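You operate a simulated robot arm through the tools that you are given. There is no shell and no other tool.

You are at the controls of a simulated robot arm. One attempt, no reset.

TASK
Free the broken bar pinched between the guides and lay a good bar on the mesh.
Fine: loosen the wall guide knob, draw the wall guide right back and lock it there; the broken bar goes in the yellow tray; take the good bar that lies beside that tray; the main switch stays off, its key out.
Where things are to end (x, y in the base frame): wafer bar within 3 cm of [97, 14].

It is judged by the outcome, as a careful person would: the job done as asked, and still so three seconds after it is handed in. It fails if anything else is knocked over, pushed out of place, dropped, spilled or broken.

THE ROBOT
A 6-joint arm with a four-finger gripper on a trunk, on a base that drives. Base frame: it is fixed to the floor where the robot stands at the start and does not move with it; the origin is under the middle of the robot, x ahead of it, y to its left, z up. Units: cm, degrees, N and s.
Its first joint turns from -166.0 to 166.0 degrees. Places, roughly: aisle guide [90, 20, 100]; aisle guide knob [90, 40, 100]; wafer bar (9x3x2 cm) [40, -50, 90]; wall guide [100, 10, 100]; wall guide knob [100, 0, 100]; yellow tray of the infeed table [50, -40, 90]. Payload 3.67 kg.
The tool frame sits at the grasp point between the pads (the TCP): z along the fingers, y along the line on which they close. The tips reach 2.8 cm beyond it. Largest opening 11.2 cm; the body of the gripper starts 7.3 cm behind the TCP.
Orientation is that of the tool frame in the base frame, as a unit quaternion [x, y, z, w]. With the fingers straight down and closing along the base's y, the tool's x points along the base's -x, its y along +y and its z along -z.

THE INTERFACE
- The arm moves only by the tool arm_command. Its argument "motion" is a list of rows, each a list of 3 entries, a list of its own where there are three numbers: the shift along the base's x, y, z in units of 100 mm (1.0 is 100 mm), then the turn, a rotation vector about the base's x, y, z in units of 120 degrees (1.0 is 120 degrees), then the opening, from 0 (shut) to 1 (fully open). In form: [[[tx, ty, tz], [ax, ay, az], hand], ...]. A call has 1 to 20 rows; each row is the pose to reach, as a shift and turn from the pose commanded when the call began. A call with a number of a shift or a turn outside -1 to 1 is refused whole. A row lasts 0.2 s, in which the tool goes at most 5 cm and 8.6 degrees; a call with a longer step from one row to the next is refused whole, and so is a gripper value outside its range. A pose out of reach is approached as far as the arm can. The call stops where the force on the tool passes 50 N (or 10 N more than at its start, if that is more) or the arm is blocked; 0.2 s more then pass. The fingers move at their own pace and stop on an object; they squeeze with about 21 N. The grip force told is the motor's: it shows also when the fingers shut on nothing. Time passes only in rows, and 0.2 s behind the last, so rows that repeat a pose let the fingers close. It gives the time, the measured TCP pose, the force on the tool (base axes), the opening and the grip force at its end, in the units of the frame above (readings bear some noise), with the torque about the TCP (base axes, N m) and any sound that the robot's microphone picked up.
- Cameras (640 x 400 px; columns grow to the right, rows downward): "scene" is now at [10.16, 17.28, 136.85]; the picture's right is [-0.46, -0.89, 0.00], its down [-0.15, 0.08, -0.99] and it looks along [0.88, -0.45, -0.17] (base axes); focal length 217 px, centre (320, 200). "wrist" rides on the gripper at [6, -1.8, -10.4] in the tool frame; the picture's right is [0.29, 0.96, 0.00], its down [-0.80, 0.24, -0.55] and it looks along [-0.53, 0.16, 0.83] (tool axes); focal length 234 px, centre (320, 200). There is no depth. A picture from a camera that has moved, and an enlarged one, comes with that camera's place and axes in the base frame and with its lens.
- camera(camera): a new picture of that camera. No time passes.
- roll_base(legs): drives the robot by 1 to 6 legs, each [ahead, left, turn to the left] in cm, cm and degrees, along the robot's own axes; the way and the turn of a leg run together, so that a leg with both is an arc; at most 150 cm and 180 degrees a leg. The arm and the cameras ride along, it lands a little off, and it stops where it bumps. It gives what a move gives.
- pan_tilt(pan, tilt): turns the head with the scene camera to pan (to the left, within 143 degrees either way) and tilt (down, from -29 to 69), counted from straight ahead of the robot. It gives what a move gives.
- inspect(camera, box): a new picture of the part [left, top, right, bottom] of that camera's present view, enlarged. No time passes.
- close_job(): hands the job in; it is judged then, once.

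Places have to be worked out from the pictures, the camera data and where the tool is seen. Open the gripper and draw the arm clear of the work before you hand the job in, unless the task says otherwise.

The tools are called after "Call:" by a JSON object that holds its "name" and its "arguments". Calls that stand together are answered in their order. arm_command: Moves the arm, as the interface text tells. Its arguments: {"type":"object","properties":{"motion":{"type":"array","items":{"type":"array"}}},"required":["motion"]} The other tools are called the same way: roll_base (legs) drives the base; pan_tilt (pan, tilt) turns the head that bears the scene camera; camera (camera) takes a picture; inspect (camera, box) takes an enlarged picture of a part of a camera's view; close_job () hands the job in.

At the start:

```text
t: 0.0
tool_pos: [62.41, -2.46, 133.61]
ee_rot: [-0.001, 1.0, 0.0, 0.001]
ft_force: [-0.5, -0.1, 0.2]
wrist_torque: [0.0, -0.03, 0.01]
width: 11.19
gripper_force: 0.1
robot x, y, heading: [0.03, 0.15, 0.0]
head pan, tilt: [-27.3, 9.8]
```

scene: 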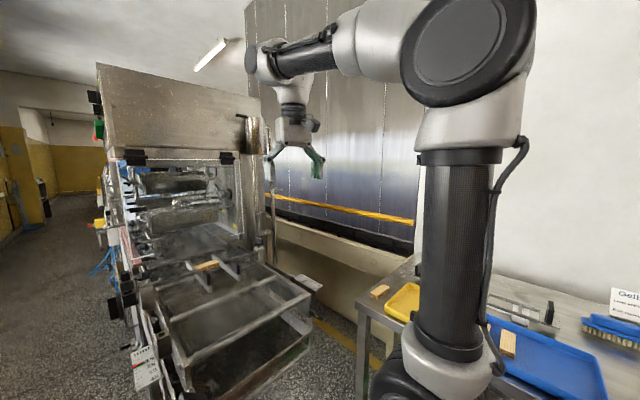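
wrist: 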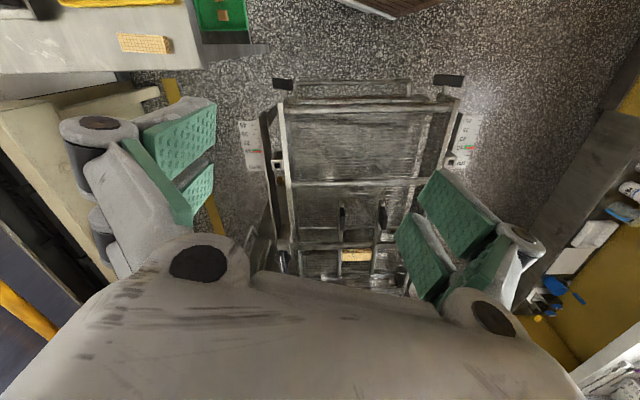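

The first pictures show the machine ahead with a bar between two guides and a table on the right. I'll look closer at both before moving.

Call:
{"name": "inspect", "arguments": {"camera": "scene", "box": [90, 140, 330, 400]}}

Call:
{"name": "inspect", "arguments": {"camera": "wrist", "box": [220, 60, 500, 290]}}

Call:
{"name": "inspect", "arguments": {"camera": "scene", "box": [340, 240, 640, 400]}}

```text
1.54 times, centred on (210, 270) of scene
camera zoom: at [10.16, 17.28, 136.85], right [-0.46, -0.89, 0.0], down [-0.15, 0.08, -0.99], along [0.88, -0.45, -0.17], focal length 334 px, centre (489, 92)
```

zoom: 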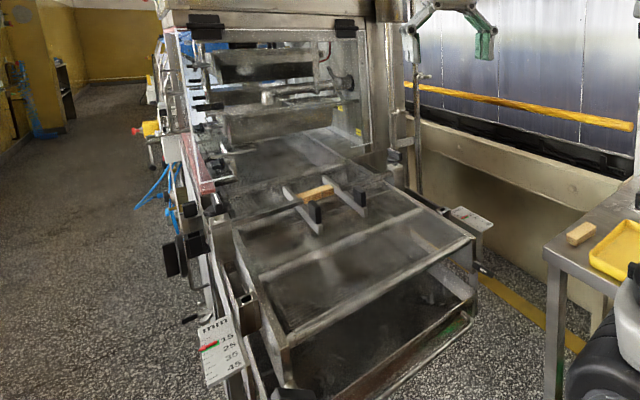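

```text
1.74 times, centred on (360, 175) of wrist
camera zoom: at [56.36, -4.19, 143.87], right [-0.29, 0.96, 0.0], down [0.8, 0.24, 0.55], along [0.53, 0.16, -0.83], focal length 407 px, centre (250, 244)
```

zoom: 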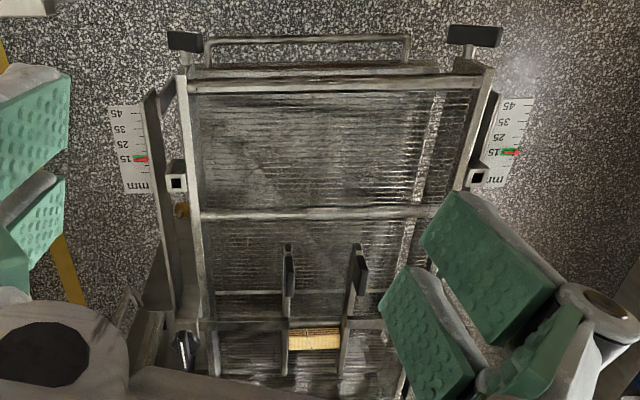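

```text
2.13 times, centred on (490, 320) of scene
camera zoom: at [10.16, 17.28, 136.85], right [-0.46, -0.89, 0.0], down [-0.15, 0.08, -0.99], along [0.88, -0.45, -0.17], focal length 463 px, centre (-43, -56)
```

zoom: 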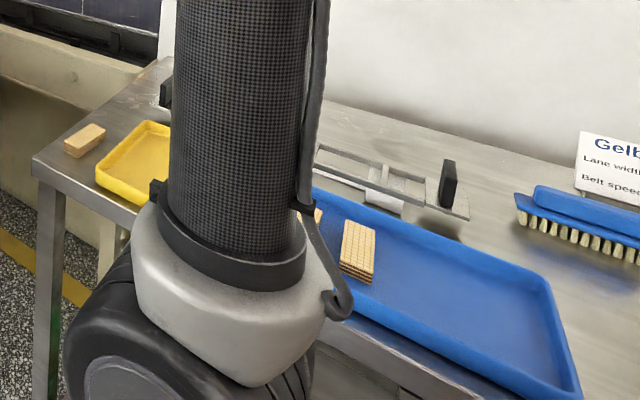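

The table holds a yellow tray, a loose bar beside it, a blue tray and a sign. I'll turn the head to read the sign and then to look at the machine more squarely.

Call:
{"name": "pan_tilt", "arguments": {"pan": -75, "tilt": 25}}

Call:
{"name": "camera", "arguments": {"camera": "scene"}}

Call:
{"name": "pan_tilt", "arguments": {"pan": 0, "tilt": 25}}

Call:
{"name": "camera", "arguments": {"camera": "scene"}}

```text
t: 1.2
tool_pos: [62.38, -2.5, 133.54]
ee_rot: [0.0, 1.0, 0.0, 0.0]
ft_force: [-0.8, 0.4, 0.9]
wrist_torque: [0.02, 0.01, 0.01]
width: 11.22
gripper_force: 0.1
robot x, y, heading: [-0.36, -0.26, -0.1]
head pan, tilt: [-75.0, 25.0]
```

```text
taken
camera scene: at [4.29, 12.64, 134.38], right [-0.97, -0.26, 0.0], down [-0.11, 0.41, -0.91], along [0.24, -0.88, -0.42], focal length 217 px, centre (320, 200)
```

scene: 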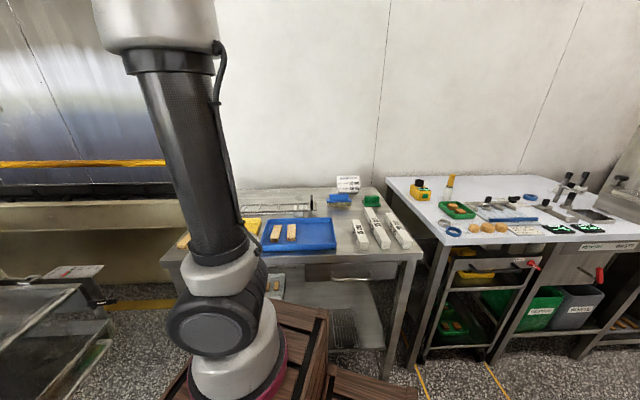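

```text
t: 2.6
tool_pos: [62.39, -2.51, 133.6]
ee_rot: [0.0, 1.0, 0.0, 0.0]
ft_force: [0.2, -0.8, -1.0]
wrist_torque: [0.01, -0.01, -0.01]
width: 11.22
gripper_force: 0.1
robot x, y, heading: [-0.11, -0.06, 0.3]
head pan, tilt: [0.0, 25.0]
```

```text
taken
camera scene: at [11.11, 21.53, 134.37], right [0.0, -1.0, 0.0], down [-0.42, 0.0, -0.91], along [0.91, 0.0, -0.42], focal length 217 px, centre (320, 200)
```

scene: 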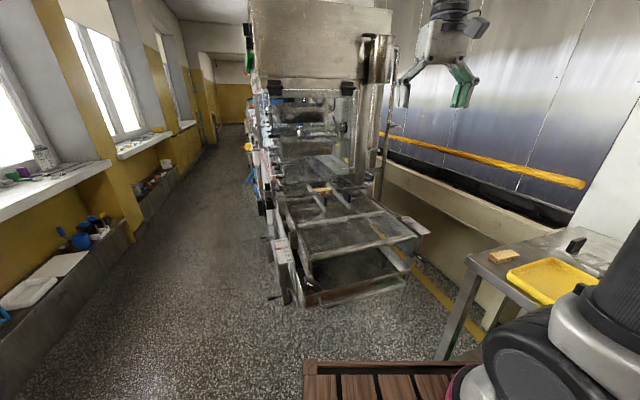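

I'll enlarge the machine from here, in particular the guides, the knobs and the switch.

Call:
{"name": "inspect", "arguments": {"camera": "scene", "box": [240, 150, 440, 310]}}

Call:
{"name": "inspect", "arguments": {"camera": "scene", "box": [270, 160, 380, 230]}}

Call:
{"name": "inspect", "arguments": {"camera": "scene", "box": [240, 70, 370, 180]}}

Call:
{"name": "inspect", "arguments": {"camera": "wrist", "box": [230, 160, 450, 290]}}

```text
2.50 times, centred on (340, 230) of scene
camera zoom: at [11.11, 21.53, 134.37], right [0.0, -1.0, 0.0], down [-0.42, 0.0, -0.91], along [0.91, 0.0, -0.42], focal length 542 px, centre (270, 125)
```

zoom: 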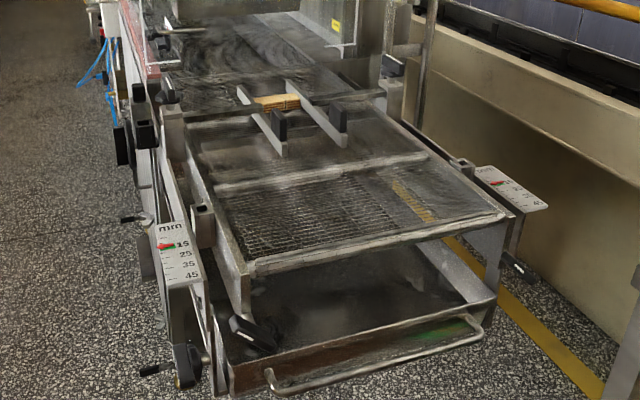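

```text
5.71 times, centred on (325, 195) of scene
camera zoom: at [11.11, 21.53, 134.37], right [0.0, -1.0, 0.0], down [-0.42, 0.0, -0.91], along [0.91, 0.0, -0.42], focal length 1240 px, centre (291, 229)
```

zoom: 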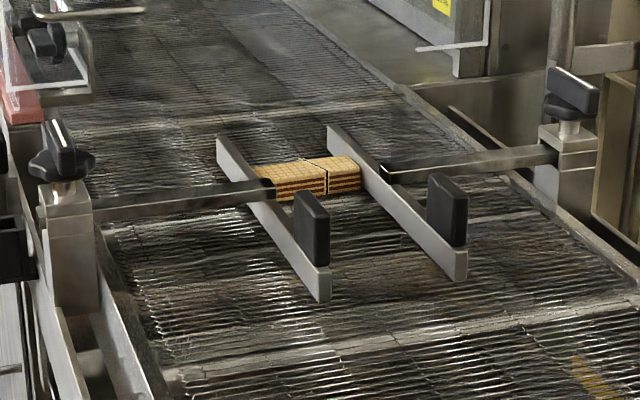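

```text
3.64 times, centred on (305, 125) of scene
camera zoom: at [11.11, 21.53, 134.37], right [0.0, -1.0, 0.0], down [-0.42, 0.0, -0.91], along [0.91, 0.0, -0.42], focal length 789 px, centre (374, 473)
```

zoom: 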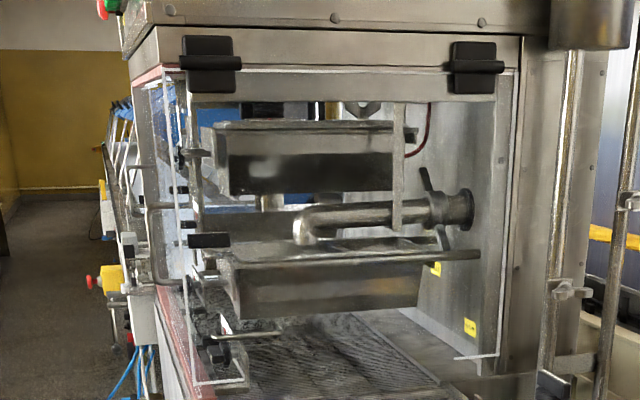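

```text
2.91 times, centred on (340, 225) of wrist
camera zoom: at [56.36, -4.19, 143.87], right [-0.29, 0.96, 0.0], down [0.8, 0.24, 0.55], along [0.53, 0.16, -0.83], focal length 681 px, centre (262, 127)
```

zoom: 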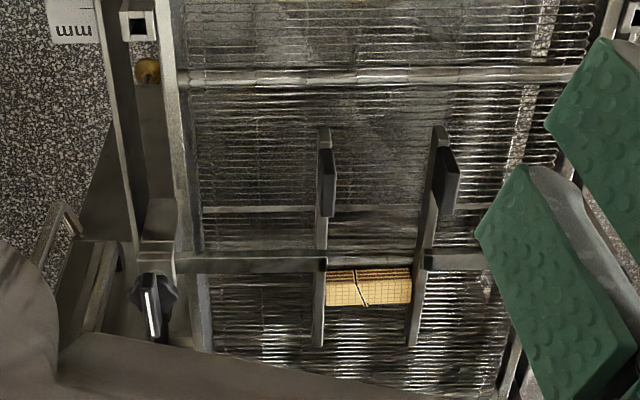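

The triangulated broken bar is at about (101, 20, 97), spanning the two guides; each guide has a rod through a post with a T-knob. I'll look down at the robot's own base and at the table before planning any drive.

Call:
{"name": "pan_tilt", "arguments": {"pan": -20, "tilt": 65}}

Call:
{"name": "camera", "arguments": {"camera": "scene"}}

Call:
{"name": "pan_tilt", "arguments": {"pan": -55, "tilt": 35}}

Call:
{"name": "camera", "arguments": {"camera": "scene"}}

```text
t: 3.7
tool_pos: [62.34, -2.51, 133.52]
ee_rot: [-0.001, 1.0, 0.0, 0.0]
ft_force: [0.4, 0.7, -0.6]
wrist_torque: [0.02, -0.02, 0.03]
width: 11.21
gripper_force: 0.1
robot x, y, heading: [-0.2, 0.21, -0.1]
head pan, tilt: [-20.0, 65.0]
```

```text
taken
camera scene: at [7.61, 19.46, 128.82], right [-0.34, -0.94, 0.0], down [-0.85, 0.31, -0.42], along [0.4, -0.14, -0.91], focal length 217 px, centre (320, 200)
```

scene: 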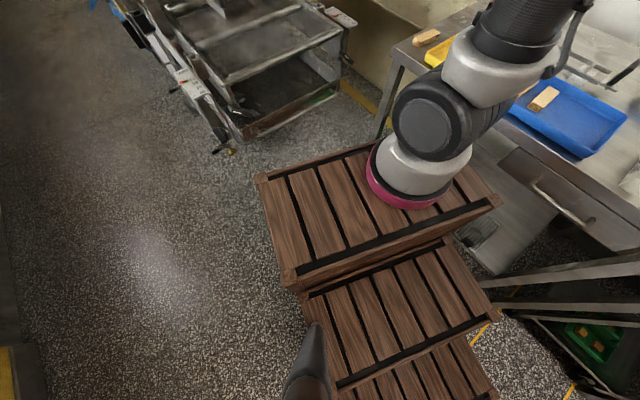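

```text
t: 4.7
tool_pos: [62.42, -2.43, 133.51]
ee_rot: [-0.001, 1.0, -0.001, 0.0]
ft_force: [0.3, 0.0, -0.1]
wrist_torque: [-0.01, -0.01, -0.03]
width: 11.2
gripper_force: 0.0
robot x, y, heading: [-0.12, -0.08, -0.2]
head pan, tilt: [-55.0, 35.0]
```

```text
taken
camera scene: at [6.96, 14.33, 132.79], right [-0.82, -0.57, 0.0], down [-0.33, 0.47, -0.82], along [0.47, -0.67, -0.57], focal length 217 px, centre (320, 200)
```

scene: 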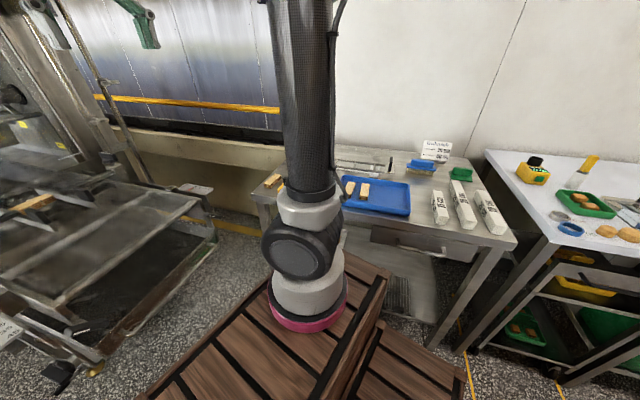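

The machine is yawed by roughly 16° (belt axis about (0.96, 0.29)), and the robot has free floor ahead. I'll creep the hand forward and down to look at the wall guide and its knob with the wrist camera.

Call:
{"name": "arm_command", "arguments": {"motion": [[[0.4, 0, -0.1], [0, 0, 0], 1], [[0.7, 0, -0.2], [0, 0, 0], 1], [[1.0, 0, -0.3], [0, 0, 0], 1]]}}

Call:
{"name": "arm_command", "arguments": {"motion": [[[0.4, 0, -0.2], [0, 0, 0], 1], [[0.7, 0, -0.4], [0, 0, 0], 1], [[1.0, 0, -0.5], [0, 0, 0], 1]]}}

Call:
{"name": "camera", "arguments": {"camera": "wrist"}}

```text
t: 5.5
tool_pos: [72.5, -2.41, 130.61]
ee_rot: [0.0, 1.0, 0.001, 0.001]
ft_force: [-0.6, -0.7, 0.7]
wrist_torque: [0.01, -0.07, -0.02]
width: 11.2
gripper_force: 0.1
robot x, y, heading: [0.06, -0.14, 0.1]
head pan, tilt: [-55.0, 35.0]
```

```text
t: 6.3
tool_pos: [82.59, -2.21, 125.69]
ee_rot: [0.0, 1.0, 0.001, 0.001]
ft_force: [-0.6, 0.1, 1.6]
wrist_torque: [0.03, -0.07, 0.01]
width: 11.19
gripper_force: 0.1
robot x, y, heading: [-0.27, 0.58, 0.1]
head pan, tilt: [-55.0, 35.0]
```

```text
taken
camera wrist: at [76.49, -3.89, 135.94], right [-0.29, 0.96, 0.0], down [0.8, 0.24, 0.56], along [0.53, 0.16, -0.83], focal length 234 px, centre (320, 200)
```

wrist: 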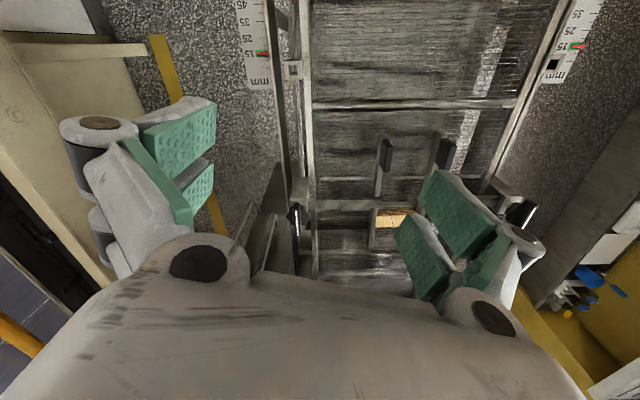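

The wall knob with its white line is seen left of centre. I'll enlarge that part.

Call:
{"name": "inspect", "arguments": {"camera": "wrist", "box": [240, 120, 400, 280]}}

Call:
{"name": "inspect", "arguments": {"camera": "wrist", "box": [260, 160, 340, 260]}}

```text
2.50 times, centred on (320, 200) of wrist
camera zoom: at [76.49, -3.89, 135.94], right [-0.29, 0.96, 0.0], down [0.8, 0.24, 0.56], along [0.53, 0.16, -0.83], focal length 585 px, centre (320, 200)
```

zoom: 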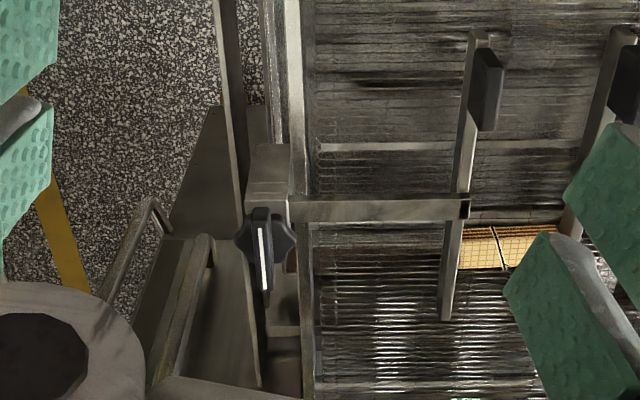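

```text
4.00 times, centred on (300, 210) of wrist
camera zoom: at [76.49, -3.89, 135.94], right [-0.29, 0.96, 0.0], down [0.8, 0.24, 0.56], along [0.53, 0.16, -0.83], focal length 937 px, centre (400, 160)
```

zoom: 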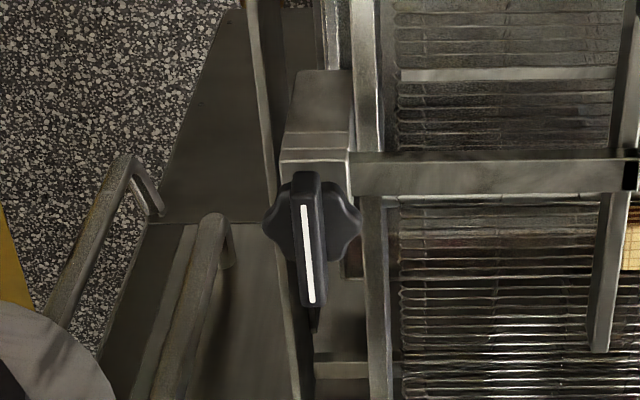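

The knob is a paddle with a white line on a lobed disc, lying along the belt axis at about (103, 0, 103). I'll turn the head at it for a second ray and to see the paddle's height.

Call:
{"name": "pan_tilt", "arguments": {"pan": -8, "tilt": 20}}

Call:
{"name": "camera", "arguments": {"camera": "scene"}}

```text
t: 7.5
tool_pos: [82.55, -2.15, 125.63]
ee_rot: [0.0, 1.0, 0.0, 0.0]
ft_force: [0.3, -0.6, 0.4]
wrist_torque: [0.0, 0.02, -0.01]
width: 11.23
gripper_force: 0.2
robot x, y, heading: [0.16, -0.04, 0.0]
head pan, tilt: [-8.0, 20.0]
```

```text
taken
camera scene: at [11.13, 20.24, 135.18], right [-0.14, -0.99, 0.0], down [-0.34, 0.05, -0.94], along [0.93, -0.13, -0.34], focal length 217 px, centre (320, 200)
```

scene: 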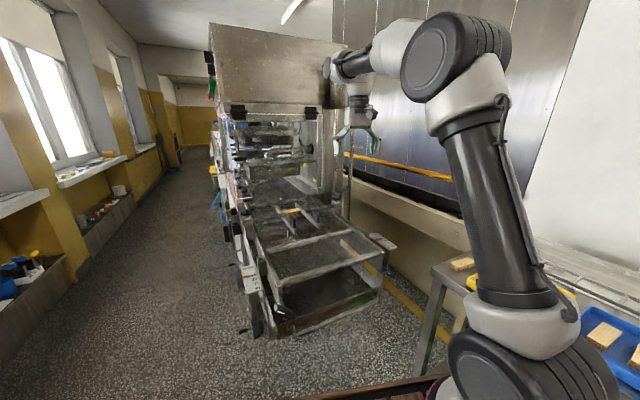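

Call:
{"name": "inspect", "arguments": {"camera": "scene", "box": [300, 180, 364, 220]}}

Call:
{"name": "inspect", "arguments": {"camera": "scene", "box": [225, 170, 385, 270]}}

```text
10.00 times, centred on (332, 200) of scene
camera zoom: at [11.13, 20.24, 135.18], right [-0.14, -0.99, 0.0], down [-0.34, 0.05, -0.94], along [0.93, -0.13, -0.34], focal length 2169 px, centre (200, 200)
```

zoom: 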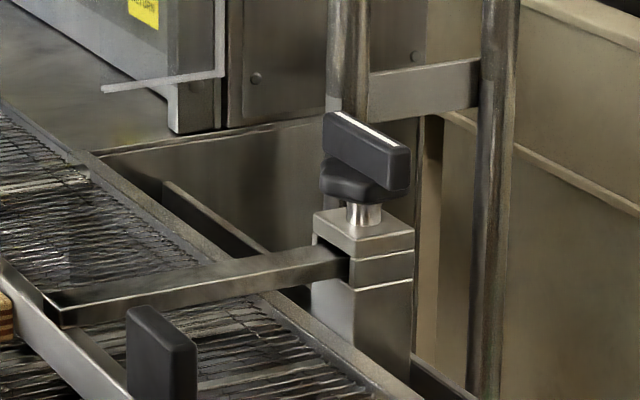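

```text
4.00 times, centred on (305, 220) of scene
camera zoom: at [11.13, 20.24, 135.18], right [-0.14, -0.99, 0.0], down [-0.34, 0.05, -0.94], along [0.93, -0.13, -0.34], focal length 868 px, centre (380, 120)
```

zoom: 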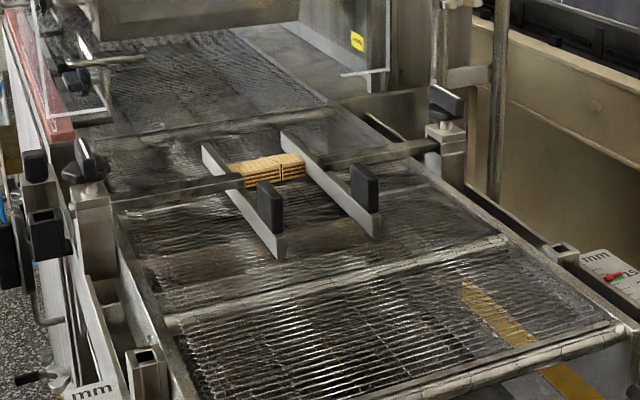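

The second ray puts the paddle's top centre at about (102.6, -0.2, 104.4), with the paddle about 1.8 cm high over its disc. I'll turn the hand 17° to match and try whether the arm reaches forward to there without driving.

Call:
{"name": "arm_command", "arguments": {"motion": [[[0.3, 0.05, -0.1], [0, 0, 0.047], 1], [[0.6, 0.1, -0.3], [0, 0, 0.094], 1], [[0.9, 0.15, -0.5], [0, 0, 0.142], 1], [[1.0, 0.2, -0.7], [0, 0, 0.142], 1]]}}

Call:
{"name": "camera", "arguments": {"camera": "wrist"}}

```text
t: 8.5
tool_pos: [92.63, -0.3, 118.74]
ee_rot: [-0.148, 0.989, 0.0, 0.0]
ft_force: [0.2, 0.1, 0.3]
wrist_torque: [0.03, -0.04, -0.01]
width: 11.18
gripper_force: 0.0
robot x, y, heading: [0.08, -0.05, -0.0]
head pan, tilt: [-8.0, 20.0]
```

```text
taken
camera wrist: at [87.32, -3.65, 129.04], right [-0.56, 0.83, 0.0], down [0.69, 0.46, 0.55], along [0.46, 0.31, -0.83], focal length 234 px, centre (320, 200)
```

wrist: 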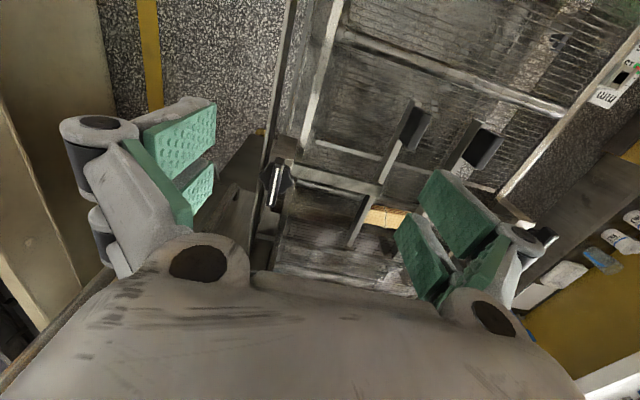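

The hand turned as asked. I'll continue to just above the knob at about z 111 to test the reach.

Call:
{"name": "arm_command", "arguments": {"motion": [[[0.4, 0, -0.3], [0, 0, 0], 1], [[0.7, 0, -0.5], [0, 0, 0], 1], [[1.0, 0, -0.7], [0, 0, 0], 1], [[1.0, 0, -0.7], [0, 0, 0], 1]]}}

Call:
{"name": "camera", "arguments": {"camera": "wrist"}}

Call:
{"name": "inspect", "arguments": {"camera": "scene", "box": [280, 150, 400, 225]}}

```text
t: 9.5
tool_pos: [100.77, -0.72, 110.68]
ee_rot: [-0.148, 0.989, 0.001, 0.0]
ft_force: [0.6, 0.1, -0.1]
wrist_torque: [0.0, -0.03, -0.01]
width: 11.2
gripper_force: 0.1
out of reach, approached as far as the arm can: row 3, 4
robot x, y, heading: [0.11, -0.3, -0.2]
head pan, tilt: [-8.0, 20.0]
```

```text
taken
camera wrist: at [95.5, -4.16, 121.07], right [-0.56, 0.83, 0.0], down [0.69, 0.46, 0.55], along [0.46, 0.31, -0.83], focal length 234 px, centre (320, 200)
```

wrist: 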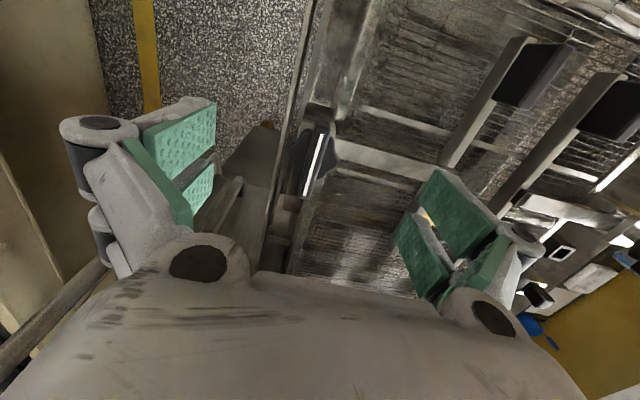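

```text
5.33 times, centred on (340, 188) of scene
camera zoom: at [11.13, 20.24, 135.18], right [-0.14, -0.99, 0.0], down [-0.34, 0.05, -0.94], along [0.93, -0.13, -0.34], focal length 1157 px, centre (213, 267)
```

zoom: 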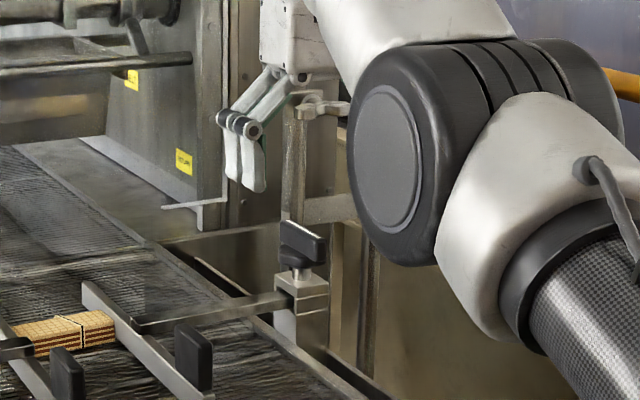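

Reach ends near x 100.8, so the robot's axis is at its origin and a short drive ahead is needed. I'll raise and draw back the hand, then drive 15 cm ahead (machine front is at x ≈ 70, robot front ≈ 30).

Call:
{"name": "arm_command", "arguments": {"motion": [[[0, 0, 0.4], [0, 0, 0], 1], [[-0.3, 0, 0.7], [0, 0, 0], 1], [[-0.6, 0, 1.0], [0, 0, 0], 1], [[-1.0, 0, 1.0], [0, 0, 0], 1]]}}

Call:
{"name": "roll_base", "arguments": {"legs": [[15, 0, 0]]}}

Call:
{"name": "camera", "arguments": {"camera": "wrist"}}

Call:
{"name": "camera", "arguments": {"camera": "scene"}}

```text
t: 10.5
tool_pos: [90.81, -0.77, 120.96]
ee_rot: [-0.149, 0.989, 0.001, -0.001]
ft_force: [0.6, 0.6, -2.5]
wrist_torque: [0.01, 0.1, -0.03]
width: 11.21
gripper_force: 0.0
out of reach, approached as far as the arm can: row 1, 2
robot x, y, heading: [-0.31, -0.01, 0.1]
head pan, tilt: [-8.0, 20.0]
```

```text
t: 11.8
tool_pos: [105.62, -0.53, 121.02]
ee_rot: [-0.148, 0.989, 0.0, 0.0]
ft_force: [-0.4, 0.1, -0.4]
wrist_torque: [0.0, 0.01, 0.01]
width: 11.2
gripper_force: 0.0
robot x, y, heading: [15.07, -0.12, -0.0]
head pan, tilt: [-8.0, 20.0]
```

```text
taken
camera wrist: at [100.5, -4.04, 131.4], right [-0.56, 0.83, 0.0], down [0.69, 0.46, 0.55], along [0.46, 0.31, -0.83], focal length 234 px, centre (320, 200)
```

wrist: 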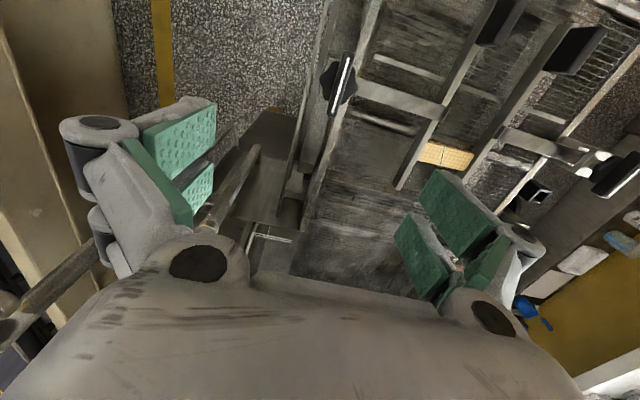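

```text
taken
camera scene: at [26.14, 20.28, 135.18], right [-0.14, -0.99, 0.0], down [-0.34, 0.05, -0.94], along [0.93, -0.13, -0.34], focal length 217 px, centre (320, 200)
```

scene: 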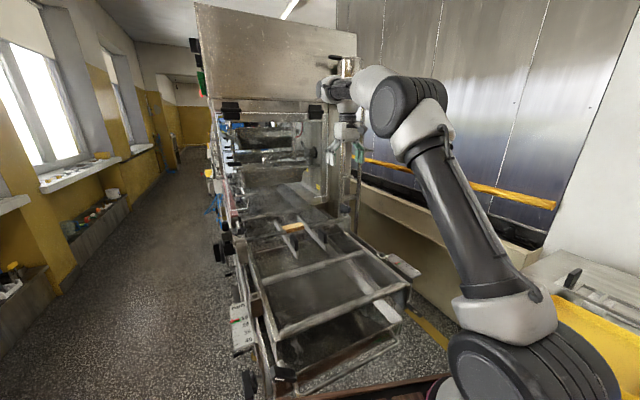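

Drive landed well (robot at x 15). I'll check the clearance of the hand to the vertical rods behind the knob before descending.

Call:
{"name": "inspect", "arguments": {"camera": "scene", "box": [280, 130, 400, 260]}}

Call:
{"name": "inspect", "arguments": {"camera": "wrist", "box": [240, 20, 500, 240]}}

```text
3.08 times, centred on (340, 195) of scene
camera zoom: at [26.14, 20.28, 135.18], right [-0.14, -0.99, 0.0], down [-0.34, 0.05, -0.94], along [0.93, -0.13, -0.34], focal length 668 px, centre (258, 215)
```

zoom: 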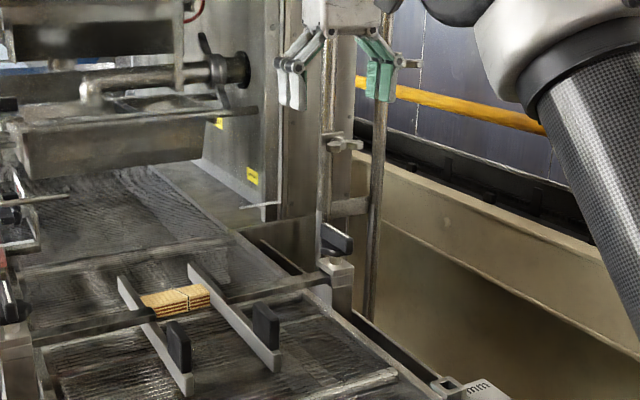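

```text
1.82 times, centred on (370, 130) of wrist
camera zoom: at [100.5, -4.04, 131.4], right [-0.56, 0.83, 0.0], down [0.69, 0.46, 0.55], along [0.46, 0.31, -0.83], focal length 426 px, centre (229, 327)
```

zoom: 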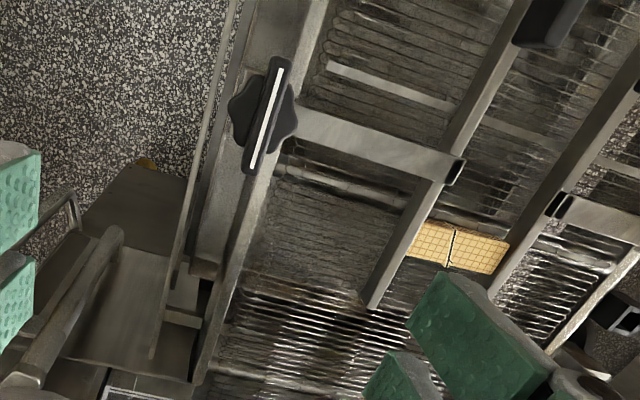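

Rods stand around x 116–121, so about 10 cm clear. The paddle centre from this view is (102.4, -0.1) at azimuth 17°, so I'll centre over it at z ≈ 111 with a narrower opening and check.

Call:
{"name": "arm_command", "arguments": {"motion": [[[-0.31, 0.04, -0.2], [0, 0, 0], 0.5], [[-0.31, 0.04, -0.6], [0, 0, 0], 0.5], [[-0.31, 0.04, -0.95], [0, 0, 0], 0.4], [[-0.31, 0.04, -0.95], [0, 0, 0], 0.4]]}}

Call:
{"name": "camera", "arguments": {"camera": "wrist"}}

Call:
{"name": "inspect", "arguments": {"camera": "scene", "box": [300, 150, 380, 220]}}

```text
t: 12.8
tool_pos: [102.73, -0.25, 111.54]
ee_rot: [-0.149, 0.989, 0.0, 0.0]
ft_force: [0.3, -0.2, 1.4]
wrist_torque: [0.01, -0.02, 0.02]
width: 4.48
gripper_force: 0.1
robot x, y, heading: [15.18, -0.07, -0.3]
head pan, tilt: [-8.0, 20.0]
```

```text
taken
camera wrist: at [97.52, -3.66, 121.82], right [-0.56, 0.83, 0.0], down [0.69, 0.46, 0.55], along [0.46, 0.31, -0.83], focal length 234 px, centre (320, 200)
```

wrist: 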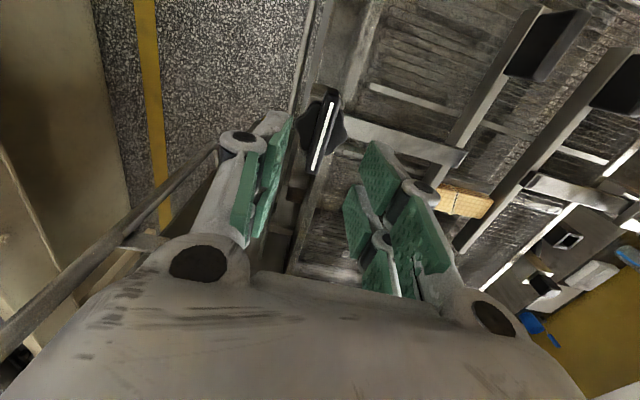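

```text
5.71 times, centred on (340, 185) of scene
camera zoom: at [26.13, 20.28, 135.18], right [-0.14, -0.99, 0.0], down [-0.34, 0.05, -0.94], along [0.93, -0.13, -0.34], focal length 1240 px, centre (206, 286)
```

zoom: 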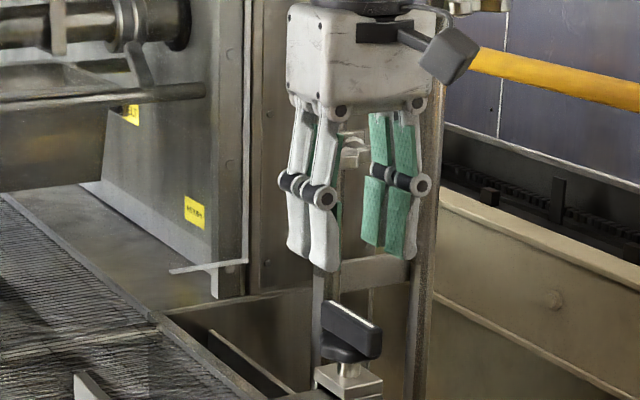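

The hand is centred on the paddle within a few millimetres (paddle centre ≈ (102.3, -0.35)). I'll go down so the tips straddle the paddle just above the disc.

Call:
{"name": "arm_command", "arguments": {"motion": [[[-0.04, -0.01, -0.2], [0, 0, 0], 0.4], [[-0.04, -0.01, -0.4], [0, 0, 0], 0.4], [[-0.04, -0.01, -0.5], [0, 0, 0], 0.4], [[-0.04, -0.01, -0.56], [0, 0, 0], 0.4]]}}

Call:
{"name": "camera", "arguments": {"camera": "wrist"}}

Call:
{"name": "inspect", "arguments": {"camera": "scene", "box": [300, 150, 380, 220]}}

```text
t: 13.8
tool_pos: [102.28, -0.31, 106.08]
ee_rot: [-0.148, 0.989, 0.0, -0.001]
ft_force: [0.2, 0.1, 0.5]
wrist_torque: [0.03, 0.01, 0.01]
width: 4.47
gripper_force: 0.0
robot x, y, heading: [15.04, -0.22, 0.1]
head pan, tilt: [-8.0, 20.0]
```

```text
taken
camera wrist: at [97.13, -3.74, 116.34], right [-0.56, 0.83, 0.0], down [0.69, 0.46, 0.55], along [0.46, 0.31, -0.83], focal length 234 px, centre (320, 200)
```

wrist: 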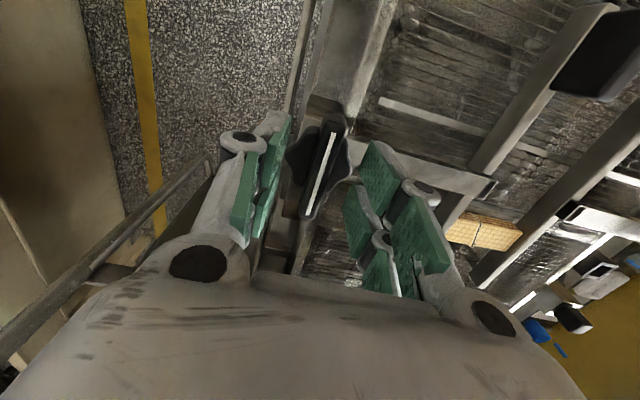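

```text
5.71 times, centred on (340, 185) of scene
camera zoom: at [26.13, 20.28, 135.18], right [-0.14, -0.99, 0.0], down [-0.34, 0.05, -0.94], along [0.93, -0.13, -0.34], focal length 1240 px, centre (206, 286)
```

zoom: 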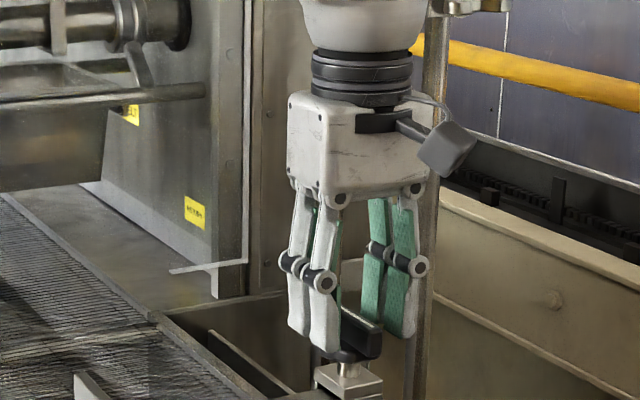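

The paddle stands between the fingers with the tips just above the disc. Closing on it.

Call:
{"name": "arm_command", "arguments": {"motion": [[[0, 0, 0], [0, 0, 0], 0.2], [[0, 0, 0], [0, 0, 0], 0], [[0, 0, 0], [0, 0, 0], 0], [[0, 0, 0], [0, 0, 0], 0]]}}

Call:
{"name": "inspect", "arguments": {"camera": "scene", "box": [300, 150, 380, 220]}}

```text
t: 14.8
tool_pos: [102.39, -0.3, 106.09]
ee_rot: [-0.149, 0.989, 0.0, 0.0]
ft_force: [-0.3, -1.8, -2.8]
wrist_torque: [0.03, -0.32, 0.65]
width: 1.17
gripper_force: 45.0
robot x, y, heading: [14.93, 0.33, 0.0]
head pan, tilt: [-8.0, 20.0]
```

```text
5.71 times, centred on (340, 185) of scene
camera zoom: at [26.14, 20.27, 135.18], right [-0.14, -0.99, 0.0], down [-0.34, 0.05, -0.94], along [0.93, -0.13, -0.34], focal length 1240 px, centre (206, 286)
```

zoom: 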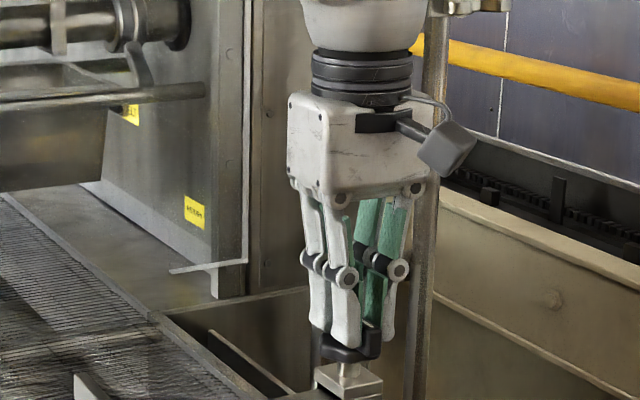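

Gripped at 1.17 cm. I'll turn counter-clockwise (loosening) by 30° first and watch the torque.

Call:
{"name": "arm_command", "arguments": {"motion": [[[0, 0, 0], [0, 0, 0.05], 0], [[0, 0, 0], [0, 0, 0.1], 0], [[0, 0, 0], [0, 0, 0.15], 0], [[0, 0, 0], [0, 0, 0.2], 0], [[0, 0, 0], [0, 0, 0.25], 0]]}}

Call:
{"name": "inspect", "arguments": {"camera": "scene", "box": [300, 150, 380, 220]}}

```text
t: 16.0
tool_pos: [102.32, -0.4, 106.0]
ee_rot: [-0.402, 0.916, 0.0, 0.001]
ft_force: [15.6, -8.4, 3.4]
wrist_torque: [-0.69, -0.06, -0.05]
width: 1.2
gripper_force: 44.9
robot x, y, heading: [15.09, 0.01, 0.1]
head pan, tilt: [-8.0, 20.0]
```

```text
5.71 times, centred on (340, 185) of scene
camera zoom: at [26.2, 20.24, 135.18], right [-0.14, -0.99, 0.0], down [-0.34, 0.05, -0.94], along [0.93, -0.13, -0.34], focal length 1240 px, centre (206, 286)
```

zoom: 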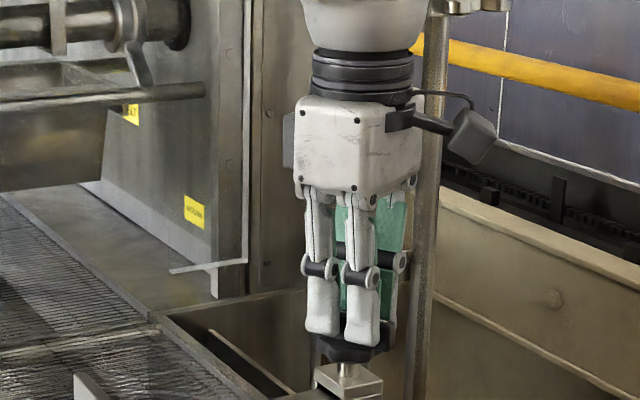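

The knob turns with the hand at low torque; the side force says the axis lies slightly toward +x, -y. I'll shift 2–3 mm that way and turn on another 60°.

Call:
{"name": "arm_command", "arguments": {"motion": [[[0.02, -0.01, 0], [0, 0, 0.05], 0], [[0.03, -0.02, 0], [0, 0, 0.1], 0], [[0.03, -0.02, 0], [0, 0, 0.15], 0], [[0.03, -0.02, 0], [0, 0, 0.2], 0], [[0.03, -0.02, 0], [0, 0, 0.25], 0], [[0.03, -0.02, 0], [0, 0, 0.3], 0]]}}

Call:
{"name": "inspect", "arguments": {"camera": "scene", "box": [300, 150, 380, 220]}}

```text
t: 17.4
tool_pos: [102.46, -0.31, 106.09]
ee_rot: [-0.664, 0.747, -0.001, 0.0]
ft_force: [-9.5, 17.5, 21.5]
wrist_torque: [0.18, 0.37, -0.01]
width: 1.17
gripper_force: 44.7
robot x, y, heading: [15.4, -0.2, 0.1]
head pan, tilt: [-8.0, 20.0]
```

```text
5.71 times, centred on (340, 185) of scene
camera zoom: at [26.0, 20.37, 135.18], right [-0.14, -0.99, 0.0], down [-0.34, 0.05, -0.94], along [0.93, -0.13, -0.34], focal length 1240 px, centre (206, 286)
```

zoom: 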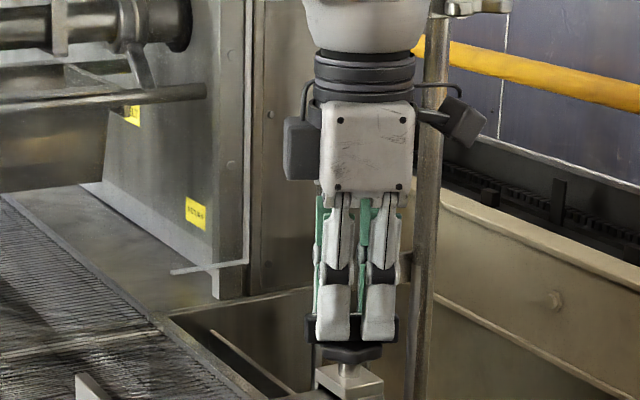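

The knob has turned about 66° and now pushes the hand up a little (rising thread). I'll raise 2 mm, recentre, and turn about 30° more.

Call:
{"name": "arm_command", "arguments": {"motion": [[[-0.01, 0.015, 0.02], [0, 0, 0], 0], [[-0.01, 0.015, 0.02], [0, 0, 0.05], 0], [[-0.01, 0.015, 0.02], [0, 0, 0.1], 0], [[-0.01, 0.015, 0.02], [0, 0, 0.15], 0], [[-0.01, 0.015, 0.02], [0, 0, 0.2], 0]]}}

Call:
{"name": "inspect", "arguments": {"camera": "scene", "box": [300, 150, 380, 220]}}

```text
t: 18.6
tool_pos: [102.38, -0.23, 105.94]
ee_rot: [0.806, -0.592, -0.001, 0.001]
ft_force: [0.8, 7.3, -23.2]
wrist_torque: [-0.18, -0.17, -0.02]
width: 1.22
gripper_force: 45.6
robot x, y, heading: [15.22, -0.25, -0.2]
head pan, tilt: [-8.0, 20.0]
```

```text
5.71 times, centred on (340, 185) of scene
camera zoom: at [26.23, 20.31, 135.17], right [-0.14, -0.99, 0.0], down [-0.34, 0.05, -0.94], along [0.93, -0.13, -0.34], focal length 1240 px, centre (206, 286)
```

zoom: 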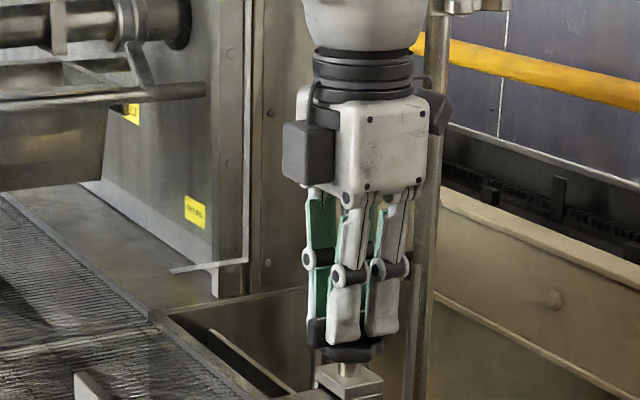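

The knob has turned 90° and runs free with next to no torque. I'll open, rise and test whether the guide slides.

Call:
{"name": "arm_command", "arguments": {"motion": [[[0, 0, -0.01], [0, 0, 0], 0.2], [[0, 0, -0.01], [0, 0, 0], 0.4], [[0, 0, -0.01], [0, 0, 0], 0.4], [[0, 0, 0.3], [0, 0, 0], 0.4], [[0, 0, 0.7], [0, 0, 0], 0.4], [[-0.2, 0, 1.0], [0, 0, 0], 0.4]]}}

Call:
{"name": "camera", "arguments": {"camera": "wrist"}}

Call:
{"name": "inspect", "arguments": {"camera": "scene", "box": [230, 150, 390, 250]}}

```text
t: 20.0
tool_pos: [100.64, -0.04, 115.99]
ee_rot: [0.804, -0.594, -0.001, 0.001]
ft_force: [0.5, 0.1, -1.1]
wrist_torque: [0.03, 0.02, -0.01]
width: 4.49
gripper_force: 0.1
robot x, y, heading: [15.13, -0.05, 0.5]
head pan, tilt: [-8.0, 20.0]
```

```text
taken
camera wrist: at [104.04, -5.31, 126.34], right [-0.83, -0.56, 0.0], down [-0.46, 0.69, 0.55], along [-0.31, 0.46, -0.83], focal length 234 px, centre (320, 200)
```

wrist: 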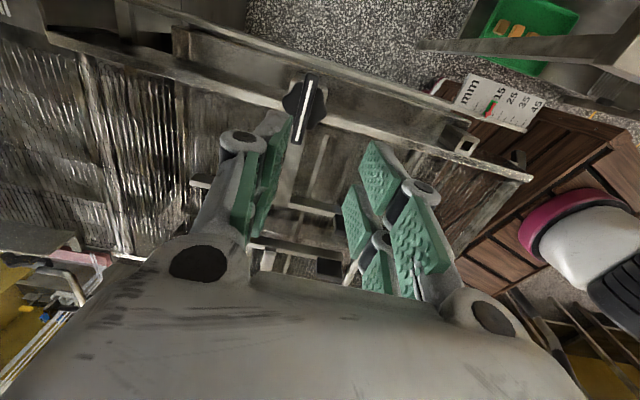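

```text
4.00 times, centred on (310, 200) of scene
camera zoom: at [26.18, 20.28, 135.18], right [-0.14, -0.99, 0.0], down [-0.34, 0.05, -0.94], along [0.93, -0.13, -0.34], focal length 868 px, centre (360, 200)
```

zoom: 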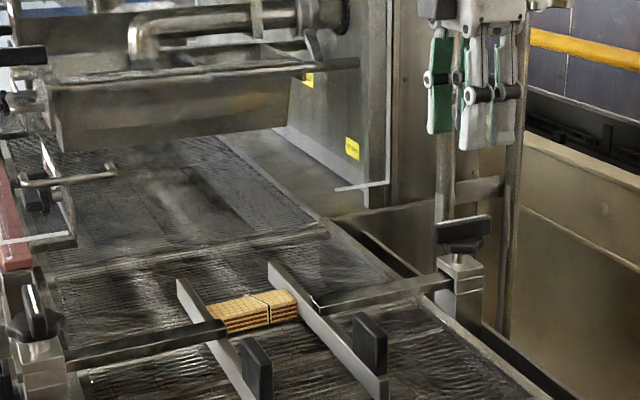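

The paddle is now across the belt, and the guides have not moved. Next is the wall guide's upright handle near (90.5, 10.5); I'll turn the hand back by 90° and move near it for a close view.

Call:
{"name": "arm_command", "arguments": {"motion": [[[-0.1, 0.1, 0.1], [0, 0, -0.07], 0.6], [[-0.2, 0.2, 0.2], [0, 0, -0.14], 0.6], [[-0.3, 0.3, 0.2], [0, 0, -0.21], 0.6], [[-0.4, 0.4, 0.2], [0, 0, -0.28], 0.6], [[-0.5, 0.5, 0.2], [0, 0, -0.35], 0.6], [[-0.6, 0.6, 0.2], [0, 0, -0.42], 0.6], [[-0.7, 0.7, 0.2], [0, 0, -0.49], 0.6], [[-0.8, 0.8, 0.2], [0, 0, -0.56], 0.6], [[-0.9, 0.9, 0.2], [0, 0, -0.63], 0.6], [[-1.0, 1.0, 0.2], [0, 0, -0.7], 0.6], [[-1.0, 1.0, 0.2], [0, 0, -0.753], 0.6]]}}

Call:
{"name": "camera", "arguments": {"camera": "wrist"}}

Call:
{"name": "inspect", "arguments": {"camera": "scene", "box": [260, 150, 380, 250]}}

```text
t: 22.4
tool_pos: [90.43, 9.63, 118.27]
ee_rot: [-0.146, 0.989, -0.001, 0.0]
ft_force: [-1.0, 0.2, -0.3]
wrist_torque: [-0.02, 0.03, 0.01]
width: 6.74
gripper_force: 0.1
robot x, y, heading: [15.0, -0.01, -0.1]
head pan, tilt: [-8.0, 20.0]
```

```text
taken
camera wrist: at [85.13, 6.24, 128.55], right [-0.55, 0.83, 0.0], down [0.69, 0.46, 0.55], along [0.46, 0.31, -0.83], focal length 234 px, centre (320, 200)
```

wrist: 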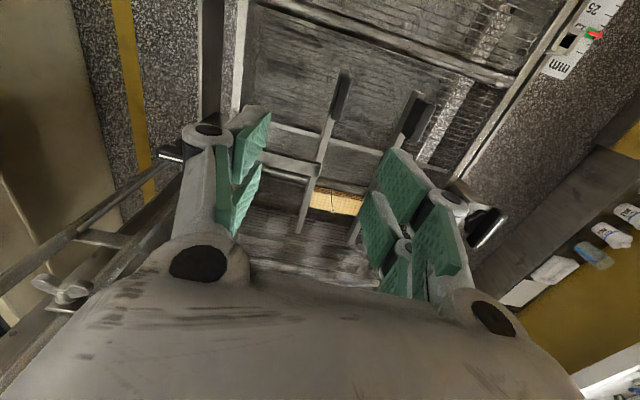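

```text
4.00 times, centred on (320, 200) of scene
camera zoom: at [26.14, 20.28, 135.18], right [-0.14, -0.99, 0.0], down [-0.34, 0.05, -0.94], along [0.93, -0.13, -0.34], focal length 868 px, centre (320, 200)
```

zoom: 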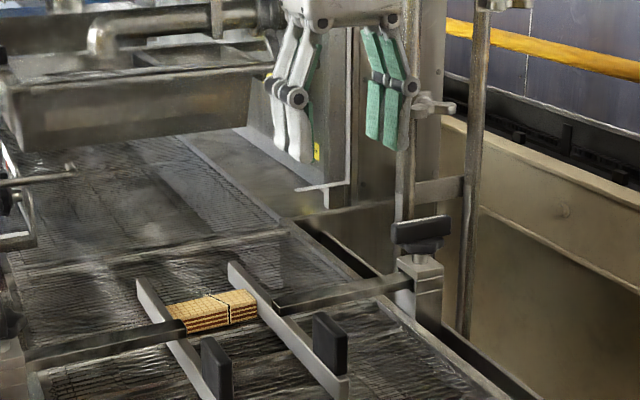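

Call:
{"name": "inspect", "arguments": {"camera": "wrist", "box": [270, 50, 450, 240]}}

Call:
{"name": "inspect", "arguments": {"camera": "scene", "box": [280, 205, 350, 255]}}

```text
2.11 times, centred on (360, 145) of wrist
camera zoom: at [85.13, 6.24, 128.55], right [-0.55, 0.83, 0.0], down [0.69, 0.46, 0.55], along [0.46, 0.31, -0.83], focal length 493 px, centre (236, 316)
```

zoom: 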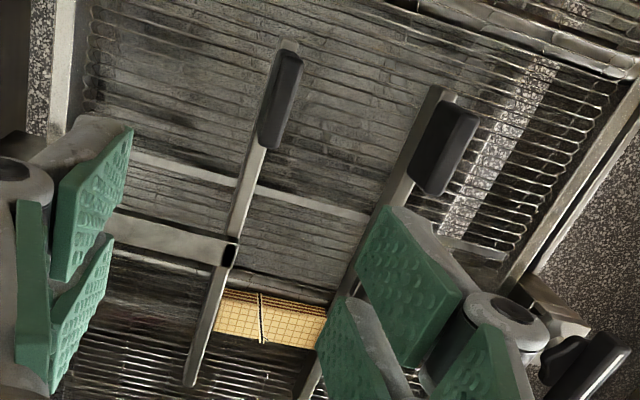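

```text
8.00 times, centred on (315, 230) of scene
camera zoom: at [26.14, 20.28, 135.18], right [-0.14, -0.99, 0.0], down [-0.34, 0.05, -0.94], along [0.93, -0.13, -0.34], focal length 1736 px, centre (360, -40)
```

zoom: 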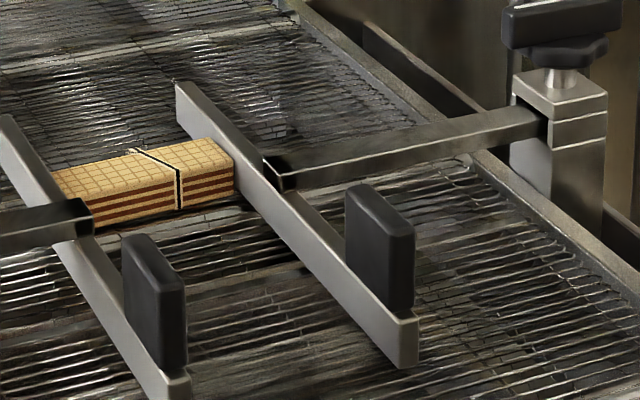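

The wall guide's handle top is at about (87.8, 10.8, 101.7), about 3 cm tall and 1.3 cm thick. I'll come down over it with the fingers either side.

Call:
{"name": "arm_command", "arguments": {"motion": [[[-0.13, 0.06, -0.3], [0, 0, 0], 0.45], [[-0.26, 0.12, -0.6], [0, 0, 0], 0.45], [[-0.26, 0.12, -0.98], [0, 0, 0], 0.45]]}}

Call:
{"name": "camera", "arguments": {"camera": "wrist"}}

Call:
{"name": "inspect", "arguments": {"camera": "scene", "box": [270, 180, 370, 260]}}

```text
t: 23.2
tool_pos: [87.72, 10.64, 108.33]
ee_rot: [-0.146, 0.989, 0.0, 0.0]
ft_force: [0.2, -0.9, 0.9]
wrist_torque: [-0.01, -0.03, -0.03]
width: 5.02
gripper_force: 0.0
robot x, y, heading: [15.28, -0.23, -0.4]
head pan, tilt: [-8.0, 20.0]
```

```text
taken
camera wrist: at [82.5, 7.23, 118.71], right [-0.55, 0.83, 0.0], down [0.69, 0.46, 0.55], along [0.46, 0.31, -0.83], focal length 234 px, centre (320, 200)
```

wrist: 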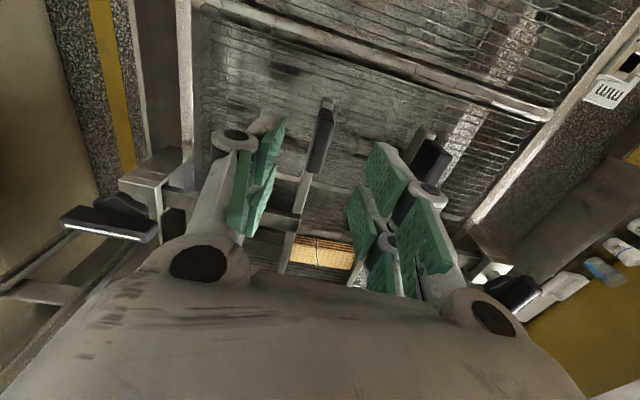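

```text
5.00 times, centred on (320, 220) of scene
camera zoom: at [26.11, 20.27, 135.18], right [-0.14, -0.99, 0.0], down [-0.34, 0.05, -0.94], along [0.93, -0.13, -0.34], focal length 1085 px, centre (320, 100)
```

zoom: 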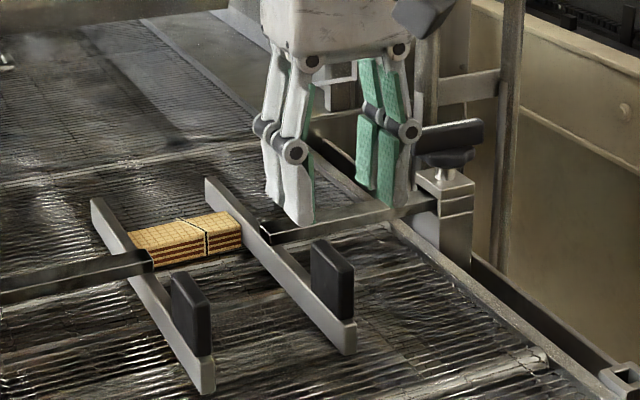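

Alignment agrees in both views. Descending to grip height with the tips just above the guide bar.

Call:
{"name": "arm_command", "arguments": {"motion": [[[0.0, 0.01, -0.3], [0, 0, 0], 0.45], [[0.0, 0.01, -0.55], [0, 0, 0], 0.45], [[0.0, 0.01, -0.66], [0, 0, 0], 0.45]]}}

Call:
{"name": "camera", "arguments": {"camera": "wrist"}}

Call:
{"name": "inspect", "arguments": {"camera": "scene", "box": [270, 180, 370, 260]}}

```text
t: 24.0
tool_pos: [87.87, 10.92, 101.79]
ee_rot: [-0.147, 0.989, 0.0, 0.0]
ft_force: [0.8, 1.1, 0.5]
wrist_torque: [-0.01, 0.02, 0.0]
width: 5.03
gripper_force: 0.1
robot x, y, heading: [14.69, 0.1, 0.3]
head pan, tilt: [-8.0, 20.0]
```

```text
taken
camera wrist: at [82.54, 7.41, 112.04], right [-0.55, 0.83, 0.0], down [0.69, 0.46, 0.55], along [0.46, 0.31, -0.83], focal length 234 px, centre (320, 200)
```

wrist: 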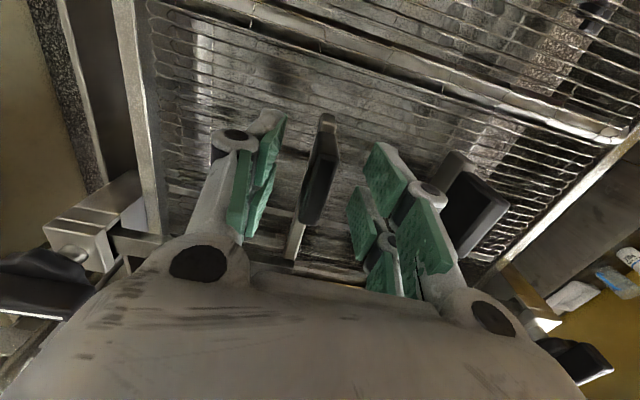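

```text
5.00 times, centred on (320, 220) of scene
camera zoom: at [26.12, 20.28, 135.18], right [-0.14, -0.99, 0.0], down [-0.34, 0.05, -0.94], along [0.93, -0.13, -0.34], focal length 1085 px, centre (320, 100)
```

zoom: 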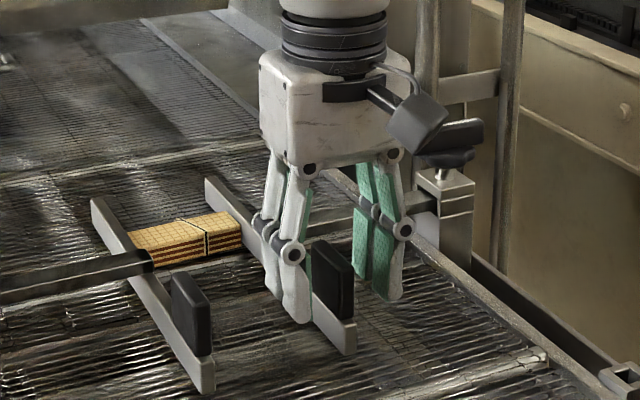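

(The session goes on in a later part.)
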